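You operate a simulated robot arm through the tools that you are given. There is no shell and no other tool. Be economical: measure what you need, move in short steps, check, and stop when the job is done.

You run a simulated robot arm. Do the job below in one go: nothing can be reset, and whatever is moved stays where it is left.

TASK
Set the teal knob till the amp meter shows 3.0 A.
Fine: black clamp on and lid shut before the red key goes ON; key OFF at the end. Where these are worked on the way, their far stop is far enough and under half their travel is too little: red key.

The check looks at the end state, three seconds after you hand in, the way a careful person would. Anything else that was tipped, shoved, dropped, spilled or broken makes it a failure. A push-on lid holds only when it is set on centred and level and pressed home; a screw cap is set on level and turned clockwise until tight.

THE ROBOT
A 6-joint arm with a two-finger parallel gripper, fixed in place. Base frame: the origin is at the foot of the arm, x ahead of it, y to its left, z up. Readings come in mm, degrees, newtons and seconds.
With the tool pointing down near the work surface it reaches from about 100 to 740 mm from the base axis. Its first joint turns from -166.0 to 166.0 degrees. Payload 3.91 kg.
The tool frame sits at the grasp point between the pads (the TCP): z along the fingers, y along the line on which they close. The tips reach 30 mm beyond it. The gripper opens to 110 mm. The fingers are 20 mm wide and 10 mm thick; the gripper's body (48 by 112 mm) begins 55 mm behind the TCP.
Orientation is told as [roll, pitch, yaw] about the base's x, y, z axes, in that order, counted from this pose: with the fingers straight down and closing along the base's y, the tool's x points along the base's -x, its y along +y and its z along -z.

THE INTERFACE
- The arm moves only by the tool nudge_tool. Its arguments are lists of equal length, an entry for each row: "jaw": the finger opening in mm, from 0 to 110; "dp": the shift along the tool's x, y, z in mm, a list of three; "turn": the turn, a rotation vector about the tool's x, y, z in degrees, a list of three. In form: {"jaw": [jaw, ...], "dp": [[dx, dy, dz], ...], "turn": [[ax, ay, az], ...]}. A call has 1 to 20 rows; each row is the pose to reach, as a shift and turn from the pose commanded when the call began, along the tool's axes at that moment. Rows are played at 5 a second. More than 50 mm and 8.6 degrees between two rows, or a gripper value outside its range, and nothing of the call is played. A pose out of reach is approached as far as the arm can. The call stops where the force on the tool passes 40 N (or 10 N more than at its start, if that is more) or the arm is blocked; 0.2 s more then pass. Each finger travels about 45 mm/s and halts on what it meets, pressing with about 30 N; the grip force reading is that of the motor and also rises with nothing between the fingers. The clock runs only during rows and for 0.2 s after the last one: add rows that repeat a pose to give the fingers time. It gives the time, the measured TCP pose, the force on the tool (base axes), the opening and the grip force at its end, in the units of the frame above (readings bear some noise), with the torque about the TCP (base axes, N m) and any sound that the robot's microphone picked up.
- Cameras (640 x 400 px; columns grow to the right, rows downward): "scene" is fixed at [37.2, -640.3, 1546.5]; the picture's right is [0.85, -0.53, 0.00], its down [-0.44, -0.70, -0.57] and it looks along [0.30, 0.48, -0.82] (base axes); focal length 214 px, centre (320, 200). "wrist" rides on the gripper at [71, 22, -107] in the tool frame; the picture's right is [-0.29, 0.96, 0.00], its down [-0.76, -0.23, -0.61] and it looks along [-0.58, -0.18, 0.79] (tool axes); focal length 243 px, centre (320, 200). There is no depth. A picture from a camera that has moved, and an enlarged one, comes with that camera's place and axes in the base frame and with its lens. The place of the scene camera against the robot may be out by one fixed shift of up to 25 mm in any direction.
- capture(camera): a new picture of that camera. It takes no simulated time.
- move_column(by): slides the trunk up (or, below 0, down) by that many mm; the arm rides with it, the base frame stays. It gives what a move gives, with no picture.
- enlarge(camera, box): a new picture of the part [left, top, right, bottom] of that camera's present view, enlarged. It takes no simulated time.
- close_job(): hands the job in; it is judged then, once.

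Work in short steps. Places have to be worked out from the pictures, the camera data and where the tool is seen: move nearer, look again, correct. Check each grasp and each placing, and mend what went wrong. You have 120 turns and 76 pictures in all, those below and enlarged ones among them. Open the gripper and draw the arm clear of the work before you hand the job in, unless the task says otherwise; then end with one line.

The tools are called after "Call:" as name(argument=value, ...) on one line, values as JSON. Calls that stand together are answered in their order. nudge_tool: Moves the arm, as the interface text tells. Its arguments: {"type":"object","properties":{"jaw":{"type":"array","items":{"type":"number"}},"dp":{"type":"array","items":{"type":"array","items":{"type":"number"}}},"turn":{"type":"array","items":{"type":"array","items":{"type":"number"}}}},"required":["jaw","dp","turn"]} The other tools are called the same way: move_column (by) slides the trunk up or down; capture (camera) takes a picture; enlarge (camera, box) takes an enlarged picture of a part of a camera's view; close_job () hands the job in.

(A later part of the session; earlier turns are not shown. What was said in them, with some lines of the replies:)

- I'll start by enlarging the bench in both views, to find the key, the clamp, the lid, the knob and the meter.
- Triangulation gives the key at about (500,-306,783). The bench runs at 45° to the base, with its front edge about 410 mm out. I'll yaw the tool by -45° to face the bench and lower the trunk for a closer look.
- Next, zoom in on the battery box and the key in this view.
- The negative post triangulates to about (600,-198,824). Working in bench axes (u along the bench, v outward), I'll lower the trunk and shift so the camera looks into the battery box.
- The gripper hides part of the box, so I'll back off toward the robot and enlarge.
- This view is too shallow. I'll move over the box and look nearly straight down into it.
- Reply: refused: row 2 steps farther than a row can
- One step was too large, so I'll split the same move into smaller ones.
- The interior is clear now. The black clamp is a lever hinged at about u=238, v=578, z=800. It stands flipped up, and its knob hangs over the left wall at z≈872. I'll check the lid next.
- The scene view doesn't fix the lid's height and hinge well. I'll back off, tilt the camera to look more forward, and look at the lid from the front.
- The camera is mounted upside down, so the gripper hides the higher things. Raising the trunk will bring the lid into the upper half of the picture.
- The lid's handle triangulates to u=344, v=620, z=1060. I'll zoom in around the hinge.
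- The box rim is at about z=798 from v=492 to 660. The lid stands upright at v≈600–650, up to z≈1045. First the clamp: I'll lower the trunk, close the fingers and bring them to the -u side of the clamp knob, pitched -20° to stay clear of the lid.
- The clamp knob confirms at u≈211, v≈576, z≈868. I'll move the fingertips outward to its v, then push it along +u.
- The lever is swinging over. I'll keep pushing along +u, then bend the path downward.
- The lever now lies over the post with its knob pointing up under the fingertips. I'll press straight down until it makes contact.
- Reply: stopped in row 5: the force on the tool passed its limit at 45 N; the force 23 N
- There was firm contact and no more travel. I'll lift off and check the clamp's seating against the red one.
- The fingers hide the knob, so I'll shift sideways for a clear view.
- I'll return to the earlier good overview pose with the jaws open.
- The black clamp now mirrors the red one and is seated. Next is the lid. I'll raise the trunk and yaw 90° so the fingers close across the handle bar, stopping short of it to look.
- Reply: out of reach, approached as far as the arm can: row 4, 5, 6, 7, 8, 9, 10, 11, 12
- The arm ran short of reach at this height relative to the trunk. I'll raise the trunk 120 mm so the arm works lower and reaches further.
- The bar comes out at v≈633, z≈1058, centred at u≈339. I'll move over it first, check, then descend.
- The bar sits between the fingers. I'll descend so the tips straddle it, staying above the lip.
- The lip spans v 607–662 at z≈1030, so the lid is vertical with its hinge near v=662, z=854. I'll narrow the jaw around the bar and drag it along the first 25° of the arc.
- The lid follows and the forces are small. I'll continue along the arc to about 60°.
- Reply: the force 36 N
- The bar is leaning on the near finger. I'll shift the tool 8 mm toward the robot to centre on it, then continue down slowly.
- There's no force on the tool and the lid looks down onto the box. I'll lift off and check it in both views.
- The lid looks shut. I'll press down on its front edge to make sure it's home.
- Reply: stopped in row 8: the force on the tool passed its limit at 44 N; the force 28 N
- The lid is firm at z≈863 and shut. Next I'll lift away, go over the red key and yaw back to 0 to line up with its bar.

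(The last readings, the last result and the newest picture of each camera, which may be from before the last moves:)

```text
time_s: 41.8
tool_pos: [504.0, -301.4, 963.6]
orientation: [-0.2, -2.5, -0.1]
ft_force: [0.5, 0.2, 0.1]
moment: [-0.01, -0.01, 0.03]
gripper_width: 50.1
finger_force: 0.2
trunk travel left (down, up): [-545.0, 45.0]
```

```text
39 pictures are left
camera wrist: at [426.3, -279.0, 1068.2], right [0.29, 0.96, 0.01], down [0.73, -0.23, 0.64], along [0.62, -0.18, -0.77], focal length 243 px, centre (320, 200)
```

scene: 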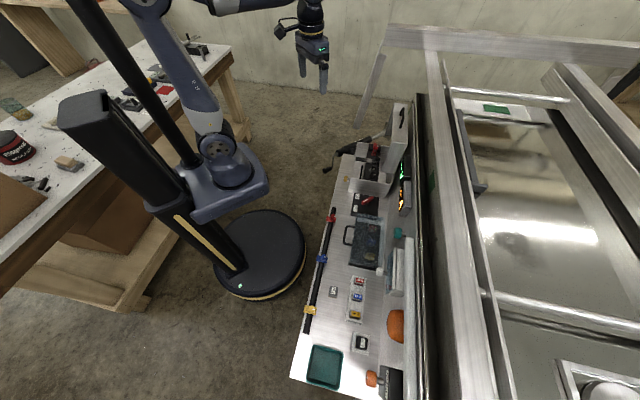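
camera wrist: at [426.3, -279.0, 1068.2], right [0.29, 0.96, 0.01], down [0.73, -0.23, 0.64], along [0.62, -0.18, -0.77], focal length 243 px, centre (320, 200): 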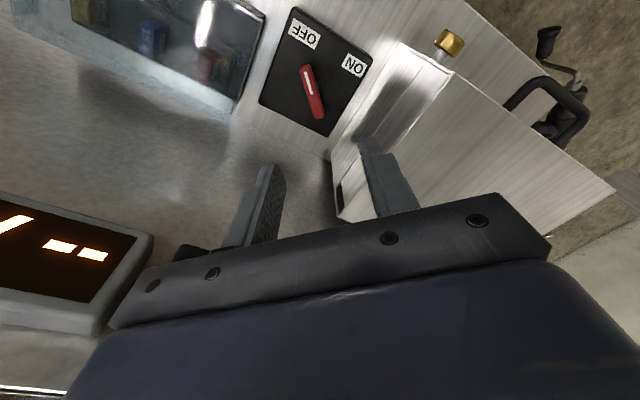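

The key bar lies along base x, centred at about (509,-310) with its top at z≈771. Its white end points to OFF. I'll descend to just above it with the jaw open 50 and level the pitch.

Call:
nudge_tool(jaw=[50, 50, 50, 50], dp=[[1, -8.6, 40], [1, -8.6, 80], [2, -8.6, 115], [2, -8.6, 135]], turn=[[0, 1, 0], [0, 2, 0], [0, 2.5, 0], [0, 2.5, 0]])

Call:
capture(camera="wrist")

Call:
enlarge(camera="scene", box=[330, 150, 420, 250])

```text
time_s: 42.8
tool_pos: [507.8, -309.0, 829.5]
orientation: [-0.1, 0.0, 0.1]
ft_force: [-0.4, 0.1, -0.5]
moment: [0.03, -0.02, 0.0]
gripper_width: 50.3
finger_force: 0.1
trunk travel left (down, up): [-545.0, 45.0]
```

```text
38 pictures are left
camera wrist: at [434.2, -288.1, 936.2], right [0.29, 0.96, 0.0], down [0.76, -0.23, 0.61], along [0.58, -0.18, -0.79], focal length 243 px, centre (320, 200)
```

wrist: 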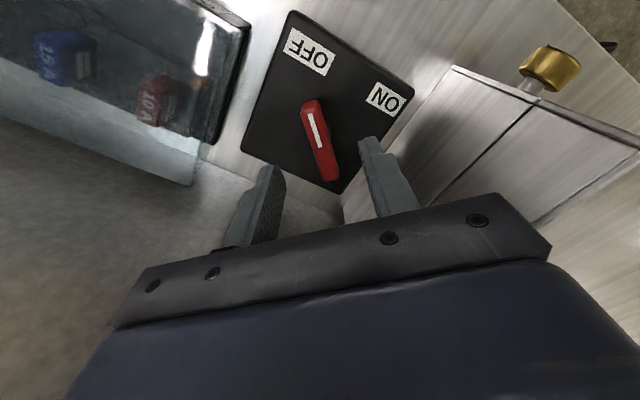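

```text
4.00 times, centred on (375, 200) of scene
camera zoom: at [37.2, -640.3, 1546.5], right [0.85, -0.53, 0.0], down [-0.44, -0.7, -0.57], along [0.3, 0.48, -0.82], focal length 858 px, centre (100, 200)
```

zoom: 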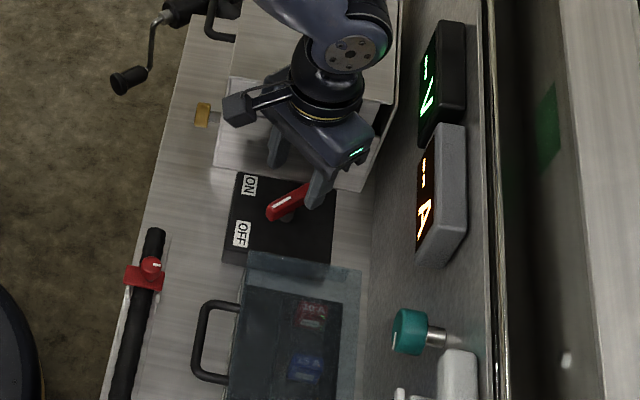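

The bar is centred between the fingers. I'll descend to tip z≈760 and close gently on it.

Call:
nudge_tool(jaw=[50, 50, 50, 50, 36, 24, 12, 12], dp=[[3, 0, 15], [3, 0, 27], [3, 0, 36], [3, 0, 40], [3, 0, 40], [3, 0, 40], [3, 0, 40], [3, 0, 40]], turn=[[0, 0, 0], [0, 0, 0], [0, 0, 0], [0, 0, 0], [0, 0, 0], [0, 0, 0], [0, 0, 0], [0, 0, 0]])

Call:
capture(camera="wrist")

```text
time_s: 44.6
tool_pos: [504.8, -308.6, 789.1]
orientation: [-0.1, 0.1, 0.0]
ft_force: [0.4, 0.1, -1.3]
moment: [0.27, -0.12, -0.08]
gripper_width: 14.2
finger_force: 41.3
trunk travel left (down, up): [-545.0, 45.0]
```

```text
36 pictures are left
camera wrist: at [432.0, -288.3, 896.6], right [0.29, 0.96, 0.0], down [0.76, -0.23, 0.61], along [0.58, -0.18, -0.79], focal length 243 px, centre (320, 200)
```

wrist: 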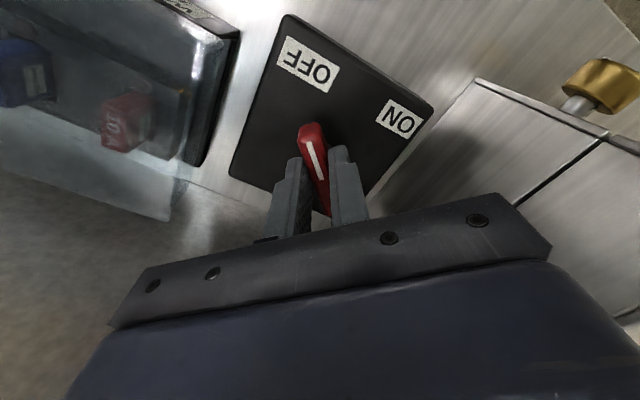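

I have the bar (14 mm wide). Now I'll turn it clockwise toward ON, half of the way first.

Call:
nudge_tool(jaw=[12, 12, 12, 12, 12, 12], dp=[[0, 0, 0], [0, 0, 0], [0, 0, 0], [0, 0, 0], [0, 0, 0], [0, 0, 0]], turn=[[0, 0, 8], [0, 0, 16], [0, 0, 24], [0, 0, 32], [0, 0, 40], [0, 0, 45]])

Call:
capture(camera="wrist")

```text
time_s: 46.0
tool_pos: [506.0, -305.7, 789.1]
orientation: [-0.3, -0.1, -44.8]
ft_force: [19.0, 34.3, 5.5]
moment: [1.82, 0.22, 0.22]
gripper_width: 13.6
finger_force: 45.0
trunk travel left (down, up): [-545.0, 45.0]
```

```text
35 pictures are left
camera wrist: at [469.8, -240.1, 896.4], right [0.88, 0.47, 0.0], down [0.38, -0.7, 0.61], along [0.29, -0.54, -0.79], focal length 243 px, centre (320, 200)
```

wrist: 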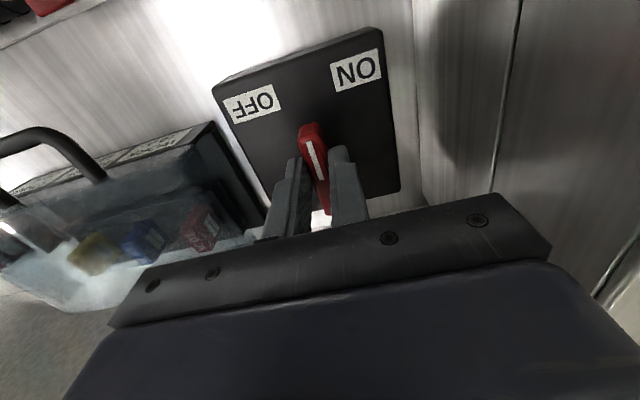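

The side force shows the key's pivot is about 6 mm off the TCP. I'll continue the turn with that offset built into the path.

Call:
nudge_tool(jaw=[12, 12, 12, 12, 12, 12, 12], dp=[[1.7, 4.2, 0], [1.7, 5, 0], [1.5, 5.8, 0], [1.3, 6.5, 0], [0.9, 7.2, 0], [0.4, 7.9, 0], [0, 8.5, 0]], turn=[[0, 0, 0], [0, 0, 7.5], [0, 0, 15], [0, 0, 22.5], [0, 0, 30], [0, 0, 37.5], [0, 0, 45]])

Call:
capture(camera="wrist")

```text
time_s: 47.6
tool_pos: [510.5, -303.4, 790.4]
orientation: [-0.1, -0.4, -90.0]
ft_force: [4.0, 2.8, 3.6]
moment: [-0.06, 0.06, 0.0]
gripper_width: 13.7
finger_force: 45.0
trunk travel left (down, up): [-545.0, 45.0]
```

```text
34 pictures are left
camera wrist: at [530.6, -232.6, 896.3], right [0.96, -0.29, 0.0], down [-0.23, -0.76, 0.61], along [-0.18, -0.59, -0.79], focal length 243 px, centre (320, 200)
```

wrist: 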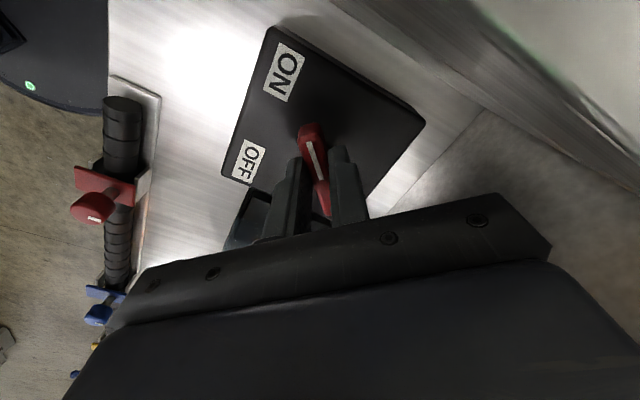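

The key is turned 90° and points at ON. I'll nudge a few more degrees to feel for the stop and read the meters.

Call:
nudge_tool(jaw=[12, 12], dp=[[0, 0, 0], [0, 0, 0]], turn=[[0, 0, 4], [0, 0, 8]])

Call:
enlarge(camera="scene", box=[370, 150, 430, 260])

```text
time_s: 48.2
tool_pos: [510.6, -303.7, 790.5]
orientation: [0.2, -0.3, -98.0]
ft_force: [2.3, 0.7, 2.5]
moment: [-0.41, -0.05, 1.28]
gripper_width: 16.2
finger_force: 44.3
trunk travel left (down, up): [-545.0, 45.0]
```

```text
3.64 times, centred on (400, 205) of scene
camera zoom: at [37.2, -640.3, 1546.5], right [0.85, -0.53, 0.0], down [-0.44, -0.7, -0.57], along [0.3, 0.48, -0.82], focal length 780 px, centre (29, 182)
```

zoom: 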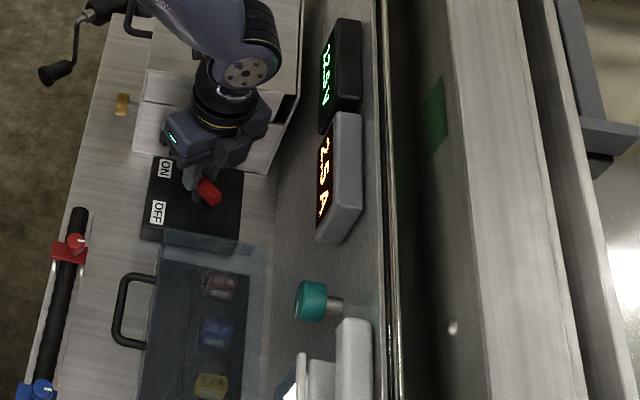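

The stop is felt and the meters are live: about 12.5 V and 2.5 A. I'll ease back, release the key and rise.

Call:
nudge_tool(jaw=[14, 24, 40, 40, 40, 40, 40, 40, 40], dp=[[0, 0, 0], [0, 0, 0], [0, 0, 0], [0, 0, -10], [0, 0, -30], [0, 0, -60], [0, 0, -95], [0, 0, -130], [0, 0, -165]], turn=[[0, 0, -7], [0, 0, -7], [0, 0, -7], [0, 0, -7], [0, 0, -7], [0, 0, -7], [0, 0, -7], [0, 0, -7], [0, 0, -7]])

Call:
enlarge(camera="scene", box=[340, 150, 430, 260])

```text
time_s: 50.2
tool_pos: [510.8, -301.7, 955.8]
orientation: [0.0, -0.2, -90.8]
ft_force: [-0.6, 0.0, 1.0]
moment: [0.01, 0.0, -0.01]
gripper_width: 40.2
finger_force: 0.1
trunk travel left (down, up): [-545.0, 45.0]
```

```text
3.64 times, centred on (385, 205) of scene
camera zoom: at [37.2, -640.3, 1546.5], right [0.85, -0.53, 0.0], down [-0.44, -0.7, -0.57], along [0.3, 0.48, -0.82], focal length 780 px, centre (84, 182)
```

zoom: 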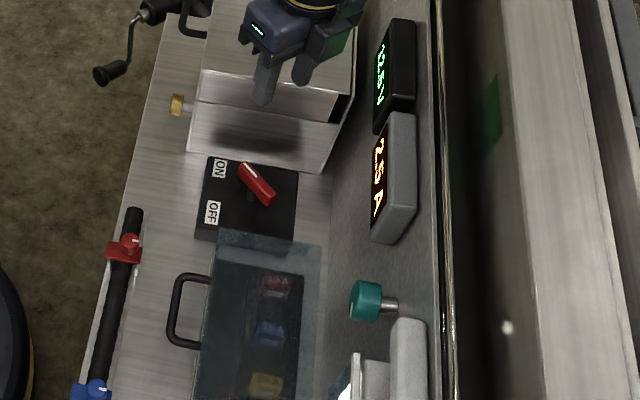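

The knob sits on the upright wall near u=-95, v=647, z=964. I'll retreat to in front of it with yaw -45 and have a look.

Call:
nudge_tool(jaw=[40, 40, 40, 40, 40, 40, 40, 40], dp=[[-9, -34, -20], [-18, -68, -50], [-27, -102, -80], [-36, -136, -110], [-45, -170, -120], [-54, -204, -120], [-63, -238, -120], [-70, -272, -120]], turn=[[0, 0, -5.6], [0, 0, -11.2], [0, 0, -16.8], [0, 0, -22.4], [0, 0, -28], [0, 0, -33.6], [0, 0, -39.2], [0, 0, -45]])

Call:
capture(camera="wrist")

```text
time_s: 52.0
tool_pos: [237.4, -367.2, 1075.3]
orientation: [-0.2, -0.2, -45.8]
ft_force: [0.7, -0.4, -0.8]
moment: [0.02, -0.04, -0.04]
gripper_width: 39.6
finger_force: 0.1
trunk travel left (down, up): [-545.0, 45.0]
```

```text
31 pictures are left
camera wrist: at [201.4, -301.5, 1180.9], right [0.89, 0.46, 0.0], down [0.36, -0.7, 0.61], along [0.28, -0.54, -0.79], focal length 243 px, centre (320, 200)
```

wrist: 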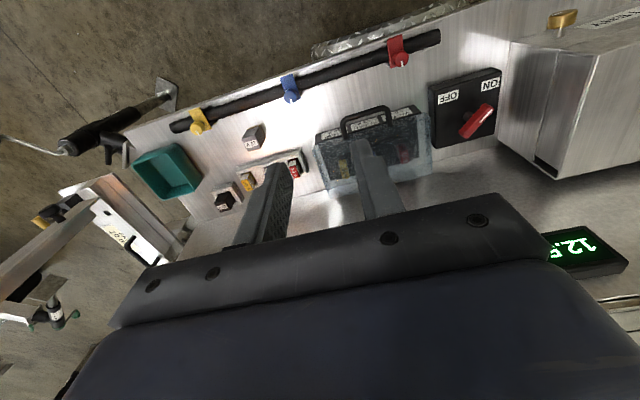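

The gripper hides the knob. I'll tilt the tool forward 60° and lower a little so the camera faces the wall.

Call:
nudge_tool(jaw=[50, 60, 70, 70, 70, 70, 70, 70], dp=[[0, 0, 10], [0, 0, 20], [0, 0, 30], [0, 0, 40], [0, 0, 50], [0, 0, 60], [0, 0, 70], [0, 0, 75]], turn=[[0, -7.5, 0], [0, -15, 0], [0, -22.5, 0], [0, -30, 0], [0, -37.5, 0], [0, -45, 0], [0, -52.5, 0], [0, -60, 0]])

Call:
capture(camera="wrist")

```text
time_s: 53.8
tool_pos: [236.9, -368.1, 998.8]
orientation: [-0.3, -60.2, -45.6]
ft_force: [0.1, -0.5, -0.1]
moment: [0.03, -0.01, 0.02]
gripper_width: 70.0
finger_force: 0.1
out of reach, approached as far as the arm can: row 6
trunk travel left (down, up): [-545.0, 45.0]
```

```text
30 pictures are left
camera wrist: at [161.6, -261.8, 990.6], right [0.79, 0.56, 0.25], down [-0.27, -0.05, 0.96], along [0.55, -0.83, 0.11], focal length 243 px, centre (320, 200)
```

wrist: 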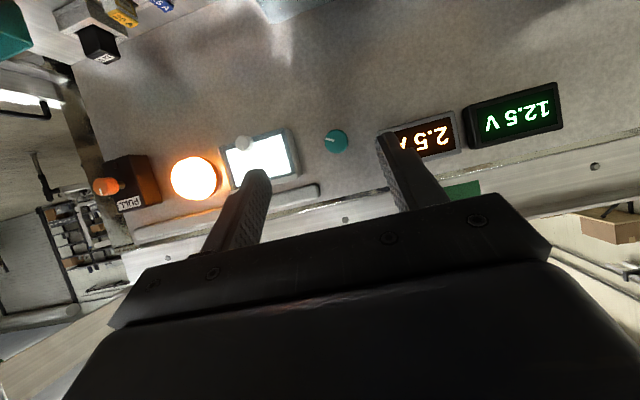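

The wall is now in view and the knob comes out near u=-97, v≈640, z≈957. Zooming in for its pointer mark.

Call:
enlarge(camera="wrist", box=[270, 80, 470, 200])

Call:
enlarge(camera="scene", box=[375, 190, 425, 260])

```text
3.20 times, centred on (370, 140) of wrist
camera zoom: at [161.6, -261.8, 990.6], right [0.79, 0.56, 0.25], down [-0.27, -0.05, 0.96], along [0.55, -0.83, 0.11], focal length 776 px, centre (160, 392)
```

zoom: 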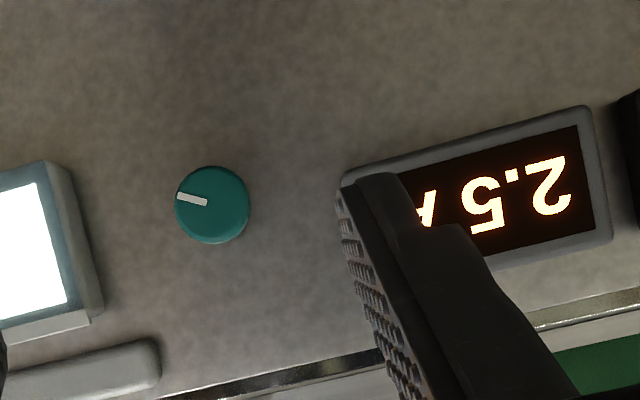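

```text
5.71 times, centred on (400, 225) of scene
camera zoom: at [37.2, -640.3, 1546.5], right [0.85, -0.53, 0.0], down [-0.44, -0.7, -0.57], along [0.3, 0.48, -0.82], focal length 1226 px, centre (-137, 57)
```

zoom: 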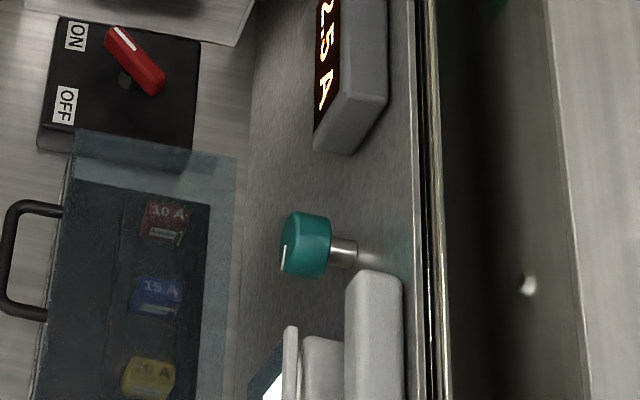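

The pointer is near 3 o'clock and the meter reads 2.5 A. I'll bring the tool horizontal (pitch -90), pointing at the knob from v≈560.

Call:
nudge_tool(jaw=[70, 70, 70, 70, 66, 62, 60], dp=[[-4, 0, 19], [-8, -1, 38], [-12, -2, 57], [-17, -2, 77], [-21, -3, 97], [-25, -4, 116], [-29.6, -4, 135]], turn=[[0, -4.3, 0], [0, -8.6, 0], [0, -12.9, 0], [0, -17.2, 0], [0, -21.5, 0], [0, -25.8, 0], [0, -30, 0]])

Call:
capture(camera="wrist")

```text
time_s: 55.4
tool_pos: [324.4, -487.3, 970.4]
orientation: [88.2, -88.8, -133.5]
ft_force: [1.0, 1.1, 0.6]
moment: [0.0, 0.02, 0.01]
gripper_width: 59.8
finger_force: 0.1
out of reach, approached as far as the arm can: row 3, 4, 5, 6, 7
trunk travel left (down, up): [-545.0, 45.0]
```

```text
27 pictures are left
camera wrist: at [263.7, -395.2, 899.8], right [0.68, 0.67, 0.31], down [-0.6, 0.26, 0.76], along [0.42, -0.7, 0.58], focal length 243 px, centre (320, 200)
```

wrist: 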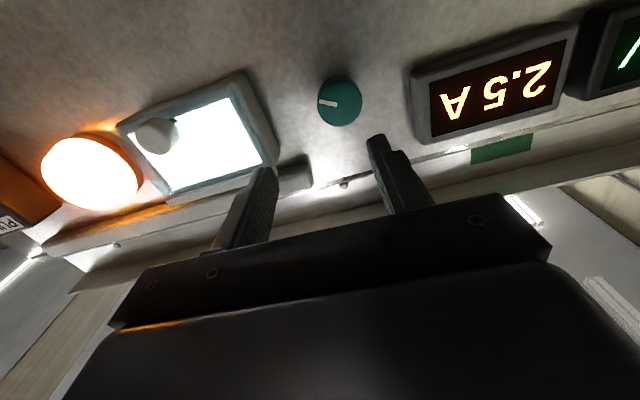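

The tool is roughly horizontal, but the arm hits its reach limit with the trunk this high. I'll back off and up, then lower the trunk, before approaching again.

Call:
nudge_tool(jaw=[60, 60, 60, 60, 60], dp=[[-10, 0, -30], [-25, 0, -60], [-45, 0, -90], [-70, 0, -110], [-100, 0, -120]], turn=[[0, 0, 0], [0, 0, 0], [0, 0, 0], [0, 0, 0], [0, 0, 0]])

```text
time_s: 56.6
tool_pos: [239.8, -398.3, 1070.3]
orientation: [-152.3, -89.8, 106.3]
ft_force: [0.0, -0.3, -0.5]
moment: [-0.01, 0.0, 0.0]
gripper_width: 60.0
finger_force: 0.0
out of reach, approached as far as the arm can: row 1, 2, 3, 4
trunk travel left (down, up): [-545.0, 45.0]
```

Now I'll lower the trunk 130 mm. At v≈450 the tool stays well above the bench.

Call:
move_column(by=-130)

Call:
nudge_tool(jaw=[60, 60, 60, 60], dp=[[-5, 4, 25], [-10, 8, 50], [-14, 12, 75], [-17, 15, 100]], turn=[[0, 0, 0], [0, 0, 0], [0, 0, 0], [0, 0, 0]])

Call:
capture(camera="wrist")

```text
time_s: 58.1
tool_pos: [240.7, -399.5, 939.9]
orientation: [-150.0, -89.7, 104.1]
ft_force: [0.6, 0.7, 0.4]
moment: [0.0, -0.02, 0.0]
gripper_width: 60.0
finger_force: 0.0
trunk travel left (down, up): [-415.0, 175.0]
```

```text
time_s: 59.1
tool_pos: [320.6, -462.3, 956.1]
orientation: [-159.9, -90.0, 114.0]
ft_force: [0.1, -0.2, 0.1]
moment: [0.01, 0.04, 0.0]
gripper_width: 59.9
finger_force: 0.0
trunk travel left (down, up): [-415.0, 175.0]
```

```text
26 pictures are left
camera wrist: at [260.0, -370.3, 885.4], right [0.69, 0.67, 0.29], down [-0.59, 0.28, 0.76], along [0.43, -0.69, 0.58], focal length 243 px, centre (320, 200)
```

wrist: 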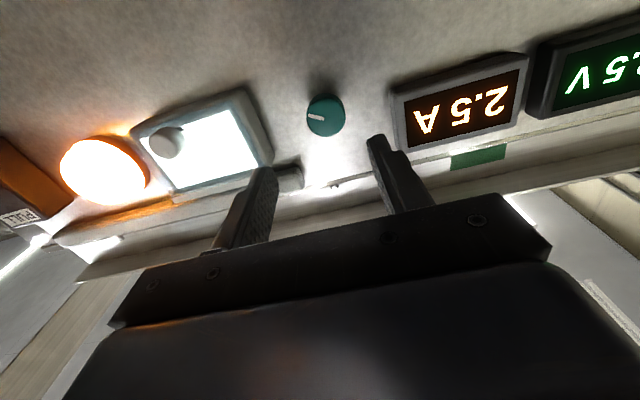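

The knob face triangulates to u≈-97, v≈653, z≈953.5. I'll move in to straddle it.

Call:
nudge_tool(jaw=[54, 52, 52, 52, 52, 52], dp=[[1, 1, 20], [2, 2, 40], [2.5, 3, 55], [2.5, 3, 65], [2.5, 3, 74], [2.5, 3, 82]], turn=[[0, 0, 0], [0, 0, 0], [0, 0, 0], [0, 0, 0], [0, 0, 0], [0, 0, 0]])

Call:
capture(camera="wrist")

```text
time_s: 60.5
tool_pos: [380.2, -518.7, 954.6]
orientation: [-149.5, -90.0, 103.6]
ft_force: [-0.1, 0.0, 1.0]
moment: [0.01, 0.0, 0.01]
gripper_width: 52.0
finger_force: 0.0
trunk travel left (down, up): [-415.0, 175.0]
```

```text
25 pictures are left
camera wrist: at [319.4, -426.6, 883.2], right [0.69, 0.67, 0.29], down [-0.59, 0.28, 0.76], along [0.43, -0.69, 0.58], focal length 243 px, centre (320, 200)
```

wrist: 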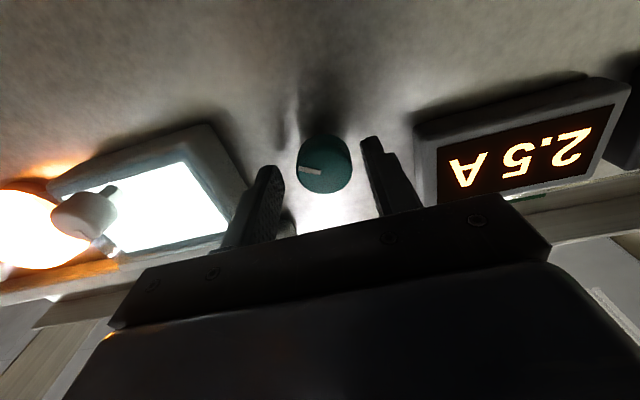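

The knob is between the fingers. I'll go 7 mm deeper, then close on it.

Call:
nudge_tool(jaw=[52, 52, 44, 36, 28, 24, 24], dp=[[1.5, 1, 4], [1.5, 2, 7], [1.5, 2, 7], [1.5, 2, 7], [1.5, 2, 7], [1.5, 2, 7], [1.5, 2, 7]], turn=[[0, 0, 0], [0, 0, 0], [0, 0, 0], [0, 0, 0], [0, 0, 0], [0, 0, 0], [0, 0, 0]])

Call:
enlarge(camera="wrist", box=[200, 60, 640, 260])

```text
time_s: 62.1
tool_pos: [388.4, -519.5, 954.1]
orientation: [-138.4, -89.8, 92.8]
ft_force: [5.1, 2.9, 0.5]
moment: [-0.11, -0.07, 0.21]
gripper_width: 33.2
finger_force: 45.1
trunk travel left (down, up): [-415.0, 175.0]
```

```text
1.45 times, centred on (420, 160) of wrist
camera zoom: at [326.3, -430.0, 882.0], right [0.69, 0.67, 0.29], down [-0.59, 0.28, 0.76], along [0.43, -0.69, 0.58], focal length 353 px, centre (174, 258)
```

zoom: 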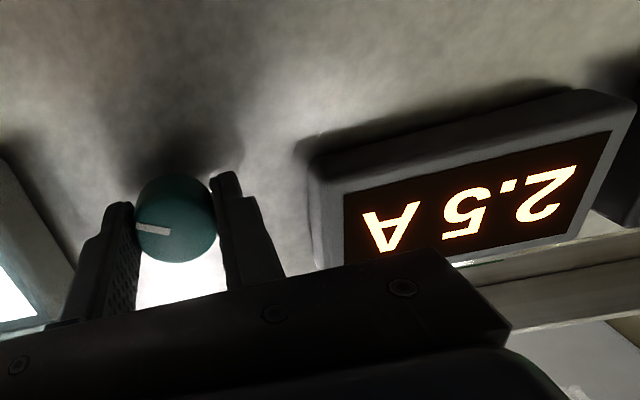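

The knob is gripped at 33 mm. I'll try +8° (clockwise as seen from the front) and read the meter.

Call:
nudge_tool(jaw=[24, 24, 24], dp=[[0, 0, 0], [0, 0, 0], [0, 0, 0]], turn=[[0, 0, 4], [0, 0, 8], [0, 0, 8]])

Call:
enlarge(camera="wrist", box=[200, 60, 640, 260])

```text
time_s: 62.9
tool_pos: [387.0, -521.5, 954.5]
orientation: [91.0, -82.0, -136.8]
ft_force: [8.3, 4.0, 2.8]
moment: [0.46, 0.48, 0.35]
gripper_width: 33.2
finger_force: 45.2
trunk travel left (down, up): [-415.0, 175.0]
```

```text
1.45 times, centred on (420, 160) of wrist
camera zoom: at [333.4, -423.0, 885.7], right [0.65, 0.63, 0.42], down [-0.66, 0.2, 0.72], along [0.37, -0.75, 0.55], focal length 353 px, centre (174, 258)
```

zoom: 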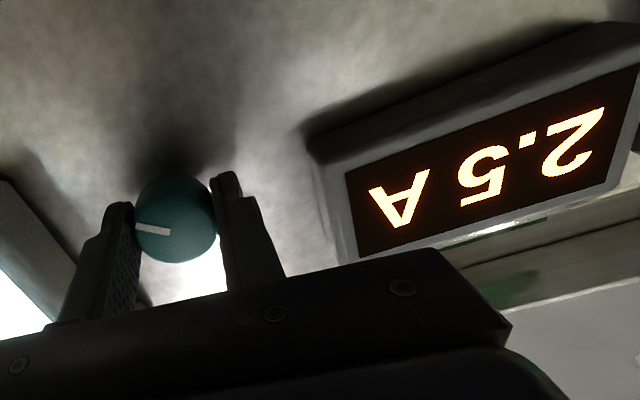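

The knob turned with the tool but the display still reads 2.5 A. I'll turn 16° more.

Call:
nudge_tool(jaw=[24, 24, 24, 24], dp=[[0, 0, 0], [0, 0, 0], [0, 0, 0], [0, 0, 0]], turn=[[0, 0, 5], [0, 0, 10], [0, 0, 16], [0, 0, 16]])

Call:
enlarge(camera="wrist", box=[200, 60, 640, 260])

```text
time_s: 63.9
tool_pos: [387.7, -520.7, 953.5]
orientation: [90.5, -66.1, -136.1]
ft_force: [7.9, 6.9, 2.6]
moment: [0.29, 0.32, 0.49]
gripper_width: 33.3
finger_force: 45.0
trunk travel left (down, up): [-415.0, 175.0]
```

```text
1.45 times, centred on (420, 160) of wrist
camera zoom: at [346.1, -410.7, 896.9], right [0.54, 0.53, 0.65], down [-0.8, 0.08, 0.6], along [0.27, -0.85, 0.46], focal length 353 px, centre (174, 258)
```

zoom: 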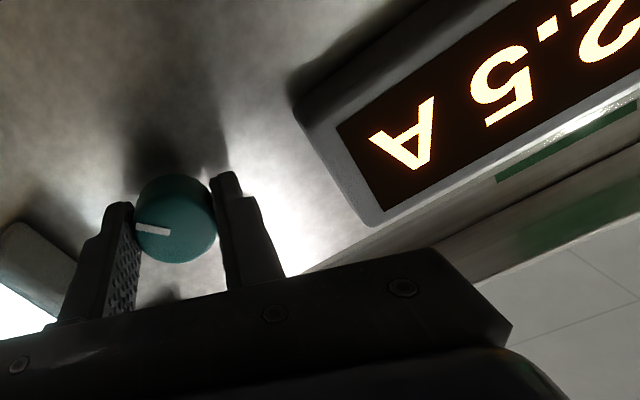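

It still reads 2.5 A after 24°. I'll wait a couple of seconds in case the meter lags.

Call:
nudge_tool(jaw=[24, 24, 24, 24, 24, 24, 24, 24, 24, 24], dp=[[0, 0, 0], [0, 0, 0], [0, 0, 0], [0, 0, 0], [0, 0, 0], [0, 0, 0], [0, 0, 0], [0, 0, 0], [0, 0, 0], [0, 0, 0]], turn=[[0, 0, 0], [0, 0, 0], [0, 0, 0], [0, 0, 0], [0, 0, 0], [0, 0, 0], [0, 0, 0], [0, 0, 0], [0, 0, 0], [0, 0, 0]])

Call:
enlarge(camera="scene", box=[370, 150, 430, 260])

```text
time_s: 66.1
tool_pos: [388.0, -519.9, 952.9]
orientation: [90.4, -66.2, -136.2]
ft_force: [10.0, 6.5, 5.3]
moment: [-0.08, -0.03, 0.26]
gripper_width: 33.2
finger_force: 45.1
trunk travel left (down, up): [-415.0, 175.0]
```

```text
3.64 times, centred on (400, 205) of scene
camera zoom: at [37.2, -640.3, 1546.5], right [0.85, -0.53, 0.0], down [-0.44, -0.7, -0.57], along [0.3, 0.48, -0.82], focal length 780 px, centre (29, 182)
```

zoom: 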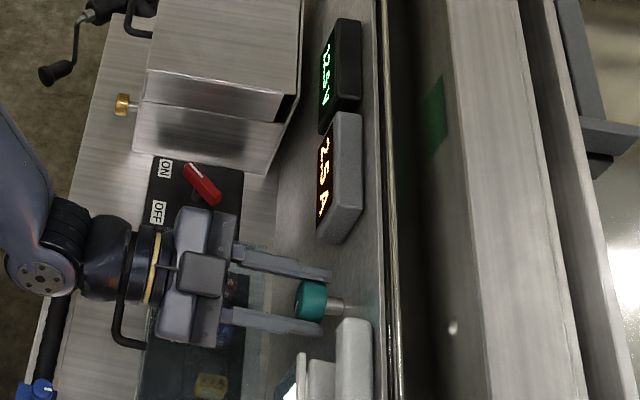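

No lag, and clockwise has no effect in this range. I'll go back and try counterclockwise past the start.

Call:
nudge_tool(jaw=[24, 24, 24, 24, 24, 24, 24], dp=[[0, 0, 0], [0, 0, 0], [0, 0, 0], [0, 0, 0], [0, 0, 0], [0, 0, 0], [0, 0, 0]], turn=[[0, 0, -8], [0, 0, -16], [0, 0, -24], [0, 0, -30], [0, 0, -36], [0, 0, -42], [0, 0, -42]])

Call:
enlarge(camera="wrist", box=[200, 40, 640, 260])

```text
time_s: 67.2
tool_pos: [386.2, -521.6, 954.3]
orientation: [-82.6, -82.6, 38.5]
ft_force: [3.9, 13.2, 1.7]
moment: [-0.34, -0.32, 0.95]
gripper_width: 33.3
finger_force: 45.0
out of reach, approached as far as the arm can: row 5
trunk travel left (down, up): [-415.0, 175.0]
stopped in row 5: the force on the tool passed its limit at 54 N (the readings are from after the stop); the commanded pose is now the measured one
```

```text
1.45 times, centred on (420, 150) of wrist
camera zoom: at [315.9, -438.1, 882.3], right [0.69, 0.71, 0.17], down [-0.52, 0.32, 0.79], along [0.51, -0.63, 0.59], focal length 353 px, centre (174, 273)
```

zoom: 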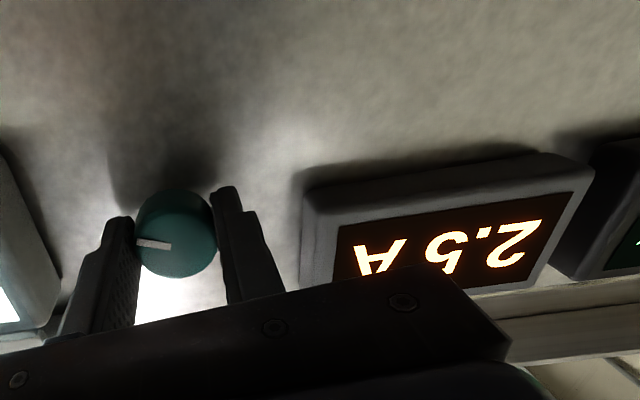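

Still 2.5 A over about 30°, so the setting may move in coarse steps. I'll turn clockwise further, to about +50°.

Call:
nudge_tool(jaw=[24, 24, 24, 24, 24, 24, 24, 24], dp=[[0, 0, 0], [0, 0, 0], [0, 0, 0], [0, 0, 0], [0, 0, 0], [0, 0, 0], [0, 0, 0], [0, 0, 0]], turn=[[0, 0, 8], [0, 0, 16], [0, 0, 24], [0, 0, 32], [0, 0, 40], [0, 0, 48], [0, 0, 56], [0, 0, 56]])

Call:
enlarge(camera="wrist", box=[200, 0, 640, 240])

```text
time_s: 69.0
tool_pos: [386.8, -521.1, 954.3]
orientation: [88.7, -41.2, -133.4]
ft_force: [14.1, 32.5, 3.2]
moment: [-0.12, -0.14, 0.8]
gripper_width: 33.3
finger_force: 45.2
trunk travel left (down, up): [-415.0, 175.0]
```

```text
1.45 times, centred on (420, 120) of wrist
camera zoom: at [355.6, -398.0, 925.3], right [0.3, 0.29, 0.91], down [-0.94, -0.1, 0.34], along [0.19, -0.95, 0.24], focal length 353 px, centre (174, 316)
```

zoom: 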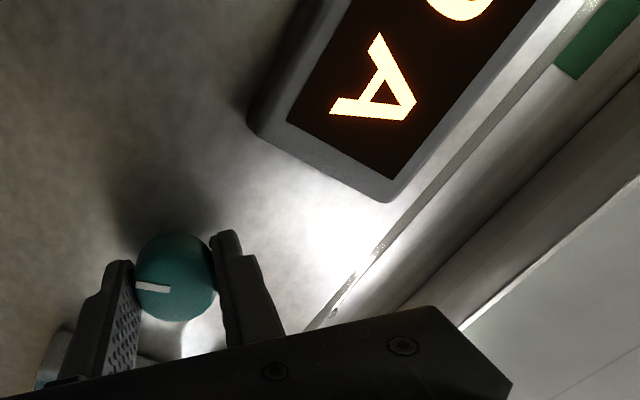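

The digits are out of frame here, so I'll read the meter from the scene camera.

Call:
enlarge(camera="scene", box=[375, 165, 425, 225])

```text
6.67 times, centred on (400, 195) of scene
camera zoom: at [37.2, -640.3, 1546.5], right [0.85, -0.53, 0.0], down [-0.44, -0.7, -0.57], along [0.3, 0.48, -0.82], focal length 1430 px, centre (-213, 233)
```

zoom: 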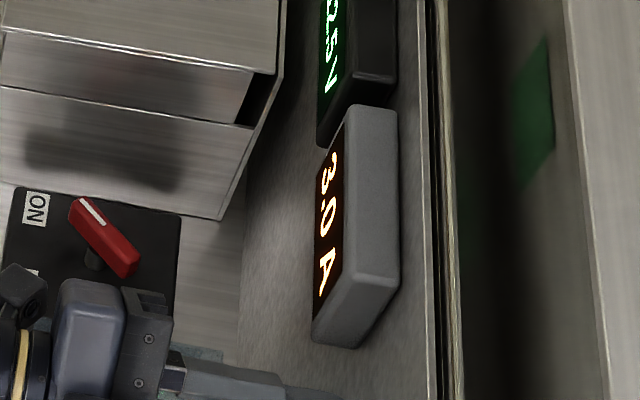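

The meter reads 3.0 A, so it does change in steps. I'll relieve the side force and go a further 7° to sit safely inside the step, then recheck.

Call:
nudge_tool(jaw=[24, 24, 24], dp=[[2, 1.8, 0], [2, 1.8, 0], [2, 1.8, 0]], turn=[[0, 0, 3], [0, 0, 7], [0, 0, 7]])

Call:
enlarge(camera="scene", box=[375, 165, 425, 225])

```text
time_s: 69.8
tool_pos: [387.9, -520.7, 954.0]
orientation: [88.8, -34.3, -133.7]
ft_force: [6.9, 22.7, 6.3]
moment: [0.32, 0.34, 1.47]
gripper_width: 33.0
finger_force: 45.0
trunk travel left (down, up): [-415.0, 175.0]
```

```text
6.67 times, centred on (400, 195) of scene
camera zoom: at [37.2, -640.3, 1546.5], right [0.85, -0.53, 0.0], down [-0.44, -0.7, -0.57], along [0.3, 0.48, -0.82], focal length 1430 px, centre (-213, 233)
```

zoom: 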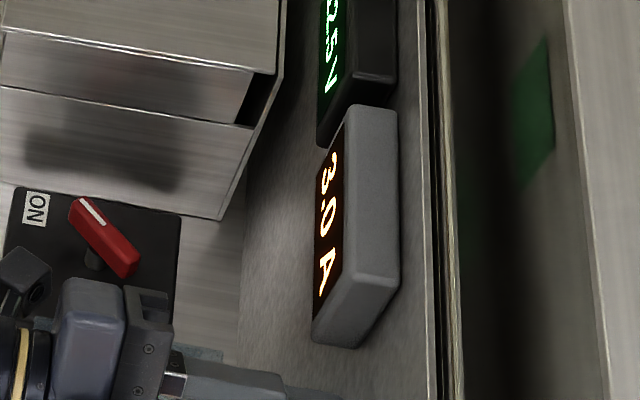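

It holds at 3.0 A. I'll open the jaw and back straight out.

Call:
nudge_tool(jaw=[36, 44, 52, 52, 52, 52, 52, 52], dp=[[0, 0, 0], [0, 0, 0], [0, 0, 0], [0, 0, -15], [0, 0, -40], [0, 0, -75], [0, 0, -110], [0, 0, -140]], turn=[[0, 0, 0], [0, 0, 0], [0, 0, 0], [0, 0, 0], [0, 0, 0], [0, 0, 0], [0, 0, 0], [0, 0, 0]])

Call:
enlarge(camera="scene", box=[365, 165, 425, 255])

Call:
capture(camera="wrist")

```text
time_s: 71.6
tool_pos: [286.4, -425.0, 956.3]
orientation: [88.8, -34.0, -133.8]
ft_force: [-0.2, -0.4, -0.6]
moment: [0.01, 0.01, -0.02]
gripper_width: 52.1
finger_force: 0.1
trunk travel left (down, up): [-415.0, 175.0]
```

```text
4.44 times, centred on (395, 210) of scene
camera zoom: at [37.2, -640.3, 1546.5], right [0.85, -0.53, 0.0], down [-0.44, -0.7, -0.57], along [0.3, 0.48, -0.82], focal length 953 px, centre (-13, 156)
```

zoom: 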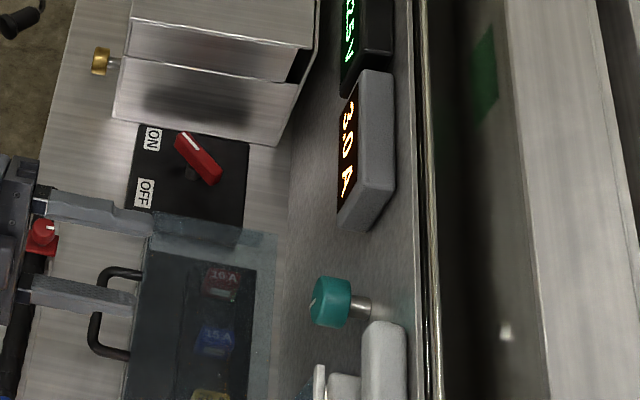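

```text
15 pictures are left
camera wrist: at [258.1, -298.8, 934.8], right [0.22, 0.2, 0.95], down [-0.96, -0.12, 0.25], along [0.16, -0.97, 0.17], focal length 243 px, centre (320, 200)
```

wrist: 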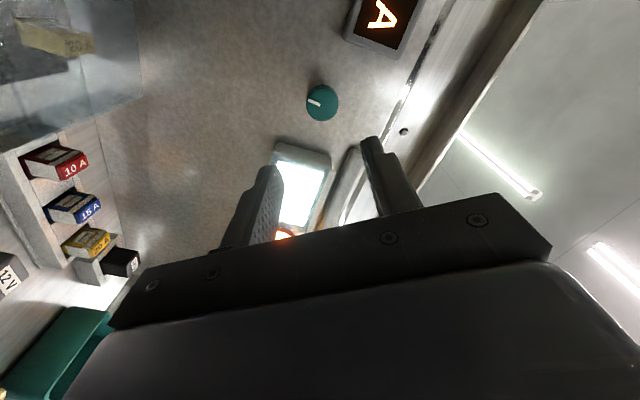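

It stays at 3.0 A hands-off. Now I'll undo the roll in free space, then pitch back to pointing down, to work the key again.

Call:
nudge_tool(jaw=[52, 52, 52, 52, 52, 52, 52], dp=[[-3, 3, -10], [-6, 6, -20], [-9, 9, -30], [-12, 12, -40], [-15, 15, -45], [-18, 18, -50], [-20, 20, -55]], turn=[[0, 0, -8], [0, 0, -16], [0, 0, -24], [0, 0, -32], [0, 0, -40], [0, 0, -48], [0, 0, -54]])

Call:
nudge_tool(jaw=[52, 52, 52, 52, 52, 52, 52, 52, 52, 52, 52, 52], dp=[[-4, 0, 0], [-8, 0, 0], [-12, 0, 0], [-16, 0, 0], [-20, 0, 0], [-24, 0, 0], [-28, 0, 0], [-32, 0, 0], [-36, 0, 0], [-40, 0, 0], [-44, 0, 0], [-48, 0, 0]], turn=[[0, 7.5, 0], [0, 15, 0], [0, 22.5, 0], [0, 30, 0], [0, 37.5, 0], [0, 45, 0], [0, 52.5, 0], [0, 60, 0], [0, 67.5, 0], [0, 75, 0], [0, 82.5, 0], [0, 90, 0]])

```text
time_s: 73.2
tool_pos: [244.7, -390.2, 985.0]
orientation: [59.2, -88.0, -103.8]
ft_force: [-0.6, -0.1, -0.2]
moment: [-0.02, -0.02, 0.01]
gripper_width: 52.1
finger_force: 0.1
trunk travel left (down, up): [-415.0, 175.0]
```

```text
time_s: 75.8
tool_pos: [243.4, -392.7, 1032.6]
orientation: [1.7, 1.1, -44.5]
ft_force: [0.5, 0.0, 0.3]
moment: [-0.03, 0.02, 0.0]
gripper_width: 51.7
finger_force: 0.1
trunk travel left (down, up): [-415.0, 175.0]
```

The tool points down again. I'll move over the key and yaw to -90 to match its present direction.

Call:
nudge_tool(jaw=[52, 52, 52, 52, 52, 52, 52, 52, 52], dp=[[-14, 28, 0], [-28, 56, 0], [-42, 84, 0], [-56, 112, 10], [-70, 140, 20], [-84, 168, 35], [-98, 196, 50], [-112, 224, 65], [-125, 252, 80]], turn=[[0, 0, 5], [0, 0, 10], [0, 0, 15], [0, 0, 20], [0, 0, 25], [0, 0, 30], [0, 0, 35], [0, 0, 40], [0, 0, 45]])

Call:
capture(camera="wrist")

```text
time_s: 77.8
tool_pos: [509.8, -298.5, 958.4]
orientation: [0.6, 2.0, -89.6]
ft_force: [-0.2, 0.4, 0.1]
moment: [-0.04, -0.03, 0.0]
gripper_width: 51.9
finger_force: 0.1
trunk travel left (down, up): [-415.0, 175.0]
```

```text
14 pictures are left
camera wrist: at [529.2, -230.3, 1068.1], right [0.96, -0.28, 0.0], down [-0.23, -0.78, 0.58], along [-0.16, -0.55, -0.82], focal length 243 px, centre (320, 200)
```

wrist: 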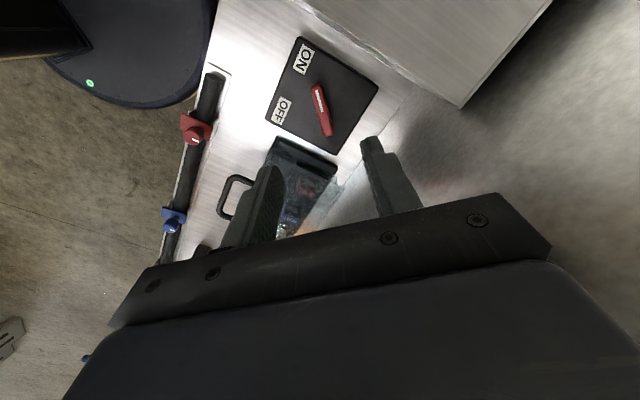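

The key is still at ON. I'll level the tool, descend most of the way over the key and check the pose.

Call:
nudge_tool(jaw=[52, 50, 50, 50], dp=[[-3, 0, 35], [-6, 0, 75], [-9, 0.5, 110], [-10, 0.5, 130]], turn=[[0.2, -0.7, 0], [0.4, -1.4, 0], [0.6, -2, 0], [0.6, -2, 0]])

Call:
capture(camera="wrist")

```text
time_s: 78.8
tool_pos: [512.7, -303.1, 827.9]
orientation: [0.1, 0.0, -89.4]
ft_force: [-0.7, 0.4, -0.7]
moment: [0.03, -0.04, 0.01]
gripper_width: 50.3
finger_force: 0.1
trunk travel left (down, up): [-415.0, 175.0]
```

```text
13 pictures are left
camera wrist: at [531.9, -232.1, 935.0], right [0.96, -0.28, 0.0], down [-0.22, -0.76, 0.61], along [-0.17, -0.58, -0.79], focal length 243 px, centre (320, 200)
```

wrist: 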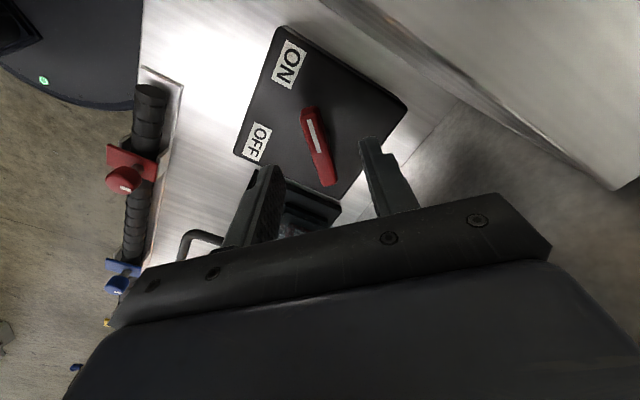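

Aligned. I'll descend with the TCP on the estimated pivot (510.8,-308.6), jaw 40, and close on the bar.

Call:
nudge_tool(jaw=[40, 40, 40, 40, 30, 20, 12, 12], dp=[[-5.5, -2, 5], [-5.5, -2, 20], [-5.5, -2, 32], [-5.5, -2, 38], [-5.5, -2, 38], [-5.5, -2, 38], [-5.5, -2, 38], [-5.5, -2, 38]], turn=[[0, 0, 0], [0, 0, 0], [0, 0, 0], [0, 0, 0], [0, 0, 0], [0, 0, 0], [0, 0, 0], [0, 0, 0]])

```text
time_s: 80.6
tool_pos: [510.1, -308.7, 789.3]
orientation: [0.0, 0.0, -89.4]
ft_force: [2.8, 0.3, -0.8]
moment: [-0.04, -0.17, 0.01]
gripper_width: 13.9
finger_force: 45.0
trunk travel left (down, up): [-415.0, 175.0]
```

The key is gripped at 13.9 mm. I'll turn it counterclockwise about 90° back to OFF, in small steps.

Call:
nudge_tool(jaw=[12, 12, 12, 12, 12, 12, 12, 12, 12, 12, 12, 12, 12], dp=[[0, 0, 0], [0, 0, 0], [0, 0, 0], [0, 0, 0], [0, 0, 0], [0, 0, 0], [0, 0, 0], [0, 0, 0], [0, 0, 0], [0, 0, 0], [0, 0, 0], [0, 0, 0], [0, 0, 0]], turn=[[0, 0, -7.5], [0, 0, -15], [0, 0, -22.5], [0, 0, -30], [0, 0, -37.5], [0, 0, -45], [0, 0, -52.5], [0, 0, -60], [0, 0, -67.5], [0, 0, -75], [0, 0, -82.5], [0, 0, -90], [0, 0, -95]])

Call:
capture(camera="wrist")

Call:
enlarge(camera="scene", box=[365, 165, 425, 255])

```text
time_s: 83.4
tool_pos: [508.6, -309.6, 790.8]
orientation: [-0.1, 0.1, 5.5]
ft_force: [-6.6, -16.7, -0.1]
moment: [-0.45, 0.1, -1.2]
gripper_width: 15.4
finger_force: 44.7
trunk travel left (down, up): [-415.0, 175.0]
```

```text
12 pictures are left
camera wrist: at [434.6, -295.8, 897.2], right [0.2, 0.98, 0.0], down [0.78, -0.16, 0.61], along [0.6, -0.12, -0.79], focal length 243 px, centre (320, 200)
```

wrist: 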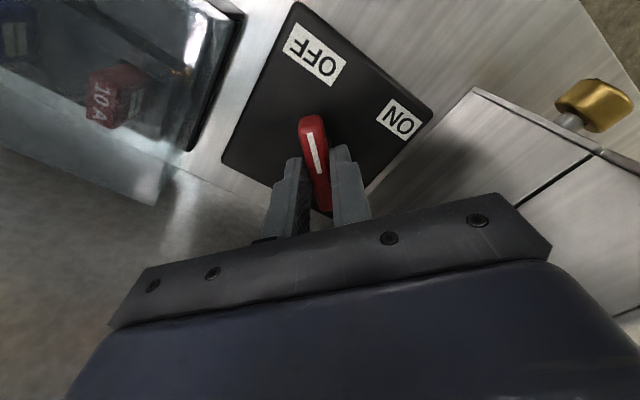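

```text
4.44 times, centred on (395, 210) of scene
camera zoom: at [37.2, -640.3, 1546.5], right [0.85, -0.53, 0.0], down [-0.44, -0.7, -0.57], along [0.3, 0.48, -0.82], focal length 953 px, centre (-13, 156)
```

zoom: 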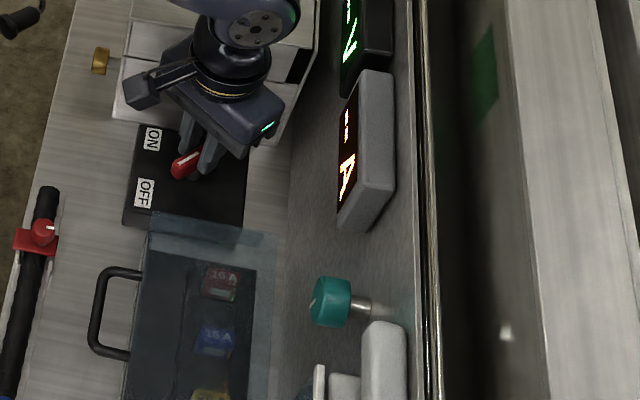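

The key is at its OFF stop and the meter shows "--". I'll ease back 5°, open, and rise clear.

Call:
nudge_tool(jaw=[14, 24, 40, 40, 40, 40, 40, 40, 40, 40, 40], dp=[[0, 0, 0], [0, 0, 0], [0, 0, 0], [0, 0, 0], [0, 0, -12], [0, 0, -30], [0, 0, -60], [0, 0, -95], [0, 0, -130], [30, 0, -165], [70, 0, -190]], turn=[[0, 0, 5], [0, 0, 5], [0, 0, 5], [0, 0, 5], [0, 0, 5], [0, 0, 5], [0, 0, 5], [0, 0, 5], [0, 0, 5], [0, 0, 5], [0, 0, 5]])

Call:
nudge_tool(jaw=[60, 80, 80, 80, 80], dp=[[35, 20, -10], [70, 45, -20], [100, 80, -30], [130, 110, -40], [150, 140, -40]], turn=[[0, 0, 0], [0, 0, 0], [0, 0, 0], [0, 0, 0], [0, 0, 0]])

Call:
capture(camera="scene")

Call:
enlarge(camera="scene", box=[340, 120, 430, 260])

```text
time_s: 85.8
tool_pos: [440.5, -315.8, 979.5]
orientation: [0.0, 0.0, 0.7]
ft_force: [-0.1, 0.2, 0.3]
moment: [-0.01, 0.04, 0.01]
gripper_width: 40.0
finger_force: 0.2
trunk travel left (down, up): [-415.0, 175.0]
```

```text
time_s: 87.0
tool_pos: [289.0, -176.9, 1022.0]
orientation: [0.0, 0.1, 0.6]
ft_force: [-0.8, -0.1, 0.5]
moment: [0.03, -0.01, 0.0]
gripper_width: 79.8
finger_force: 0.0
trunk travel left (down, up): [-415.0, 175.0]
```

```text
10 pictures are left
```

scene: 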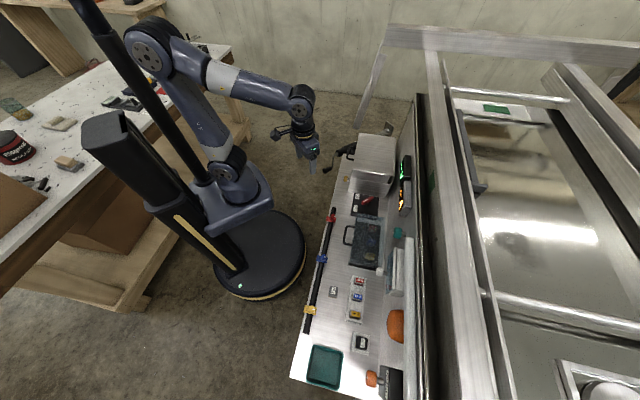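

```text
2.86 times, centred on (385, 190) of scene
camera zoom: at [37.2, -640.3, 1546.5], right [0.85, -0.53, 0.0], down [-0.44, -0.7, -0.57], along [0.3, 0.48, -0.82], focal length 613 px, centre (134, 229)
```

zoom: 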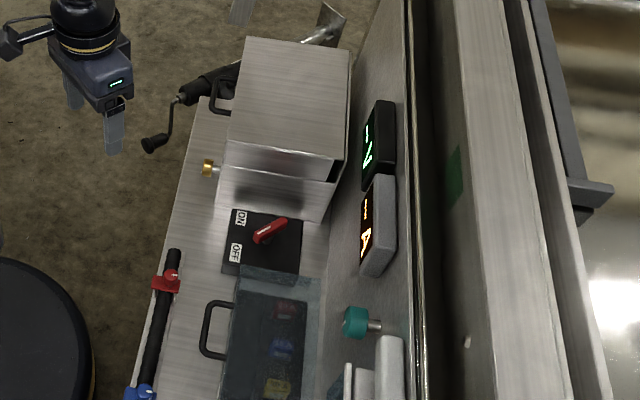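

The clamp is on, the lid shut and the key at OFF. The arm is clear with the gripper open, and nothing else looks moved, so I'm handing in.

Call:
close_job()

```text
The job is handed in.
```

I set the teal knob so the amp meter read 3.0 A; it held after I let go. The black clamp went on and the lid was shut before the key went ON; the key is now back OFF and the arm is clear.
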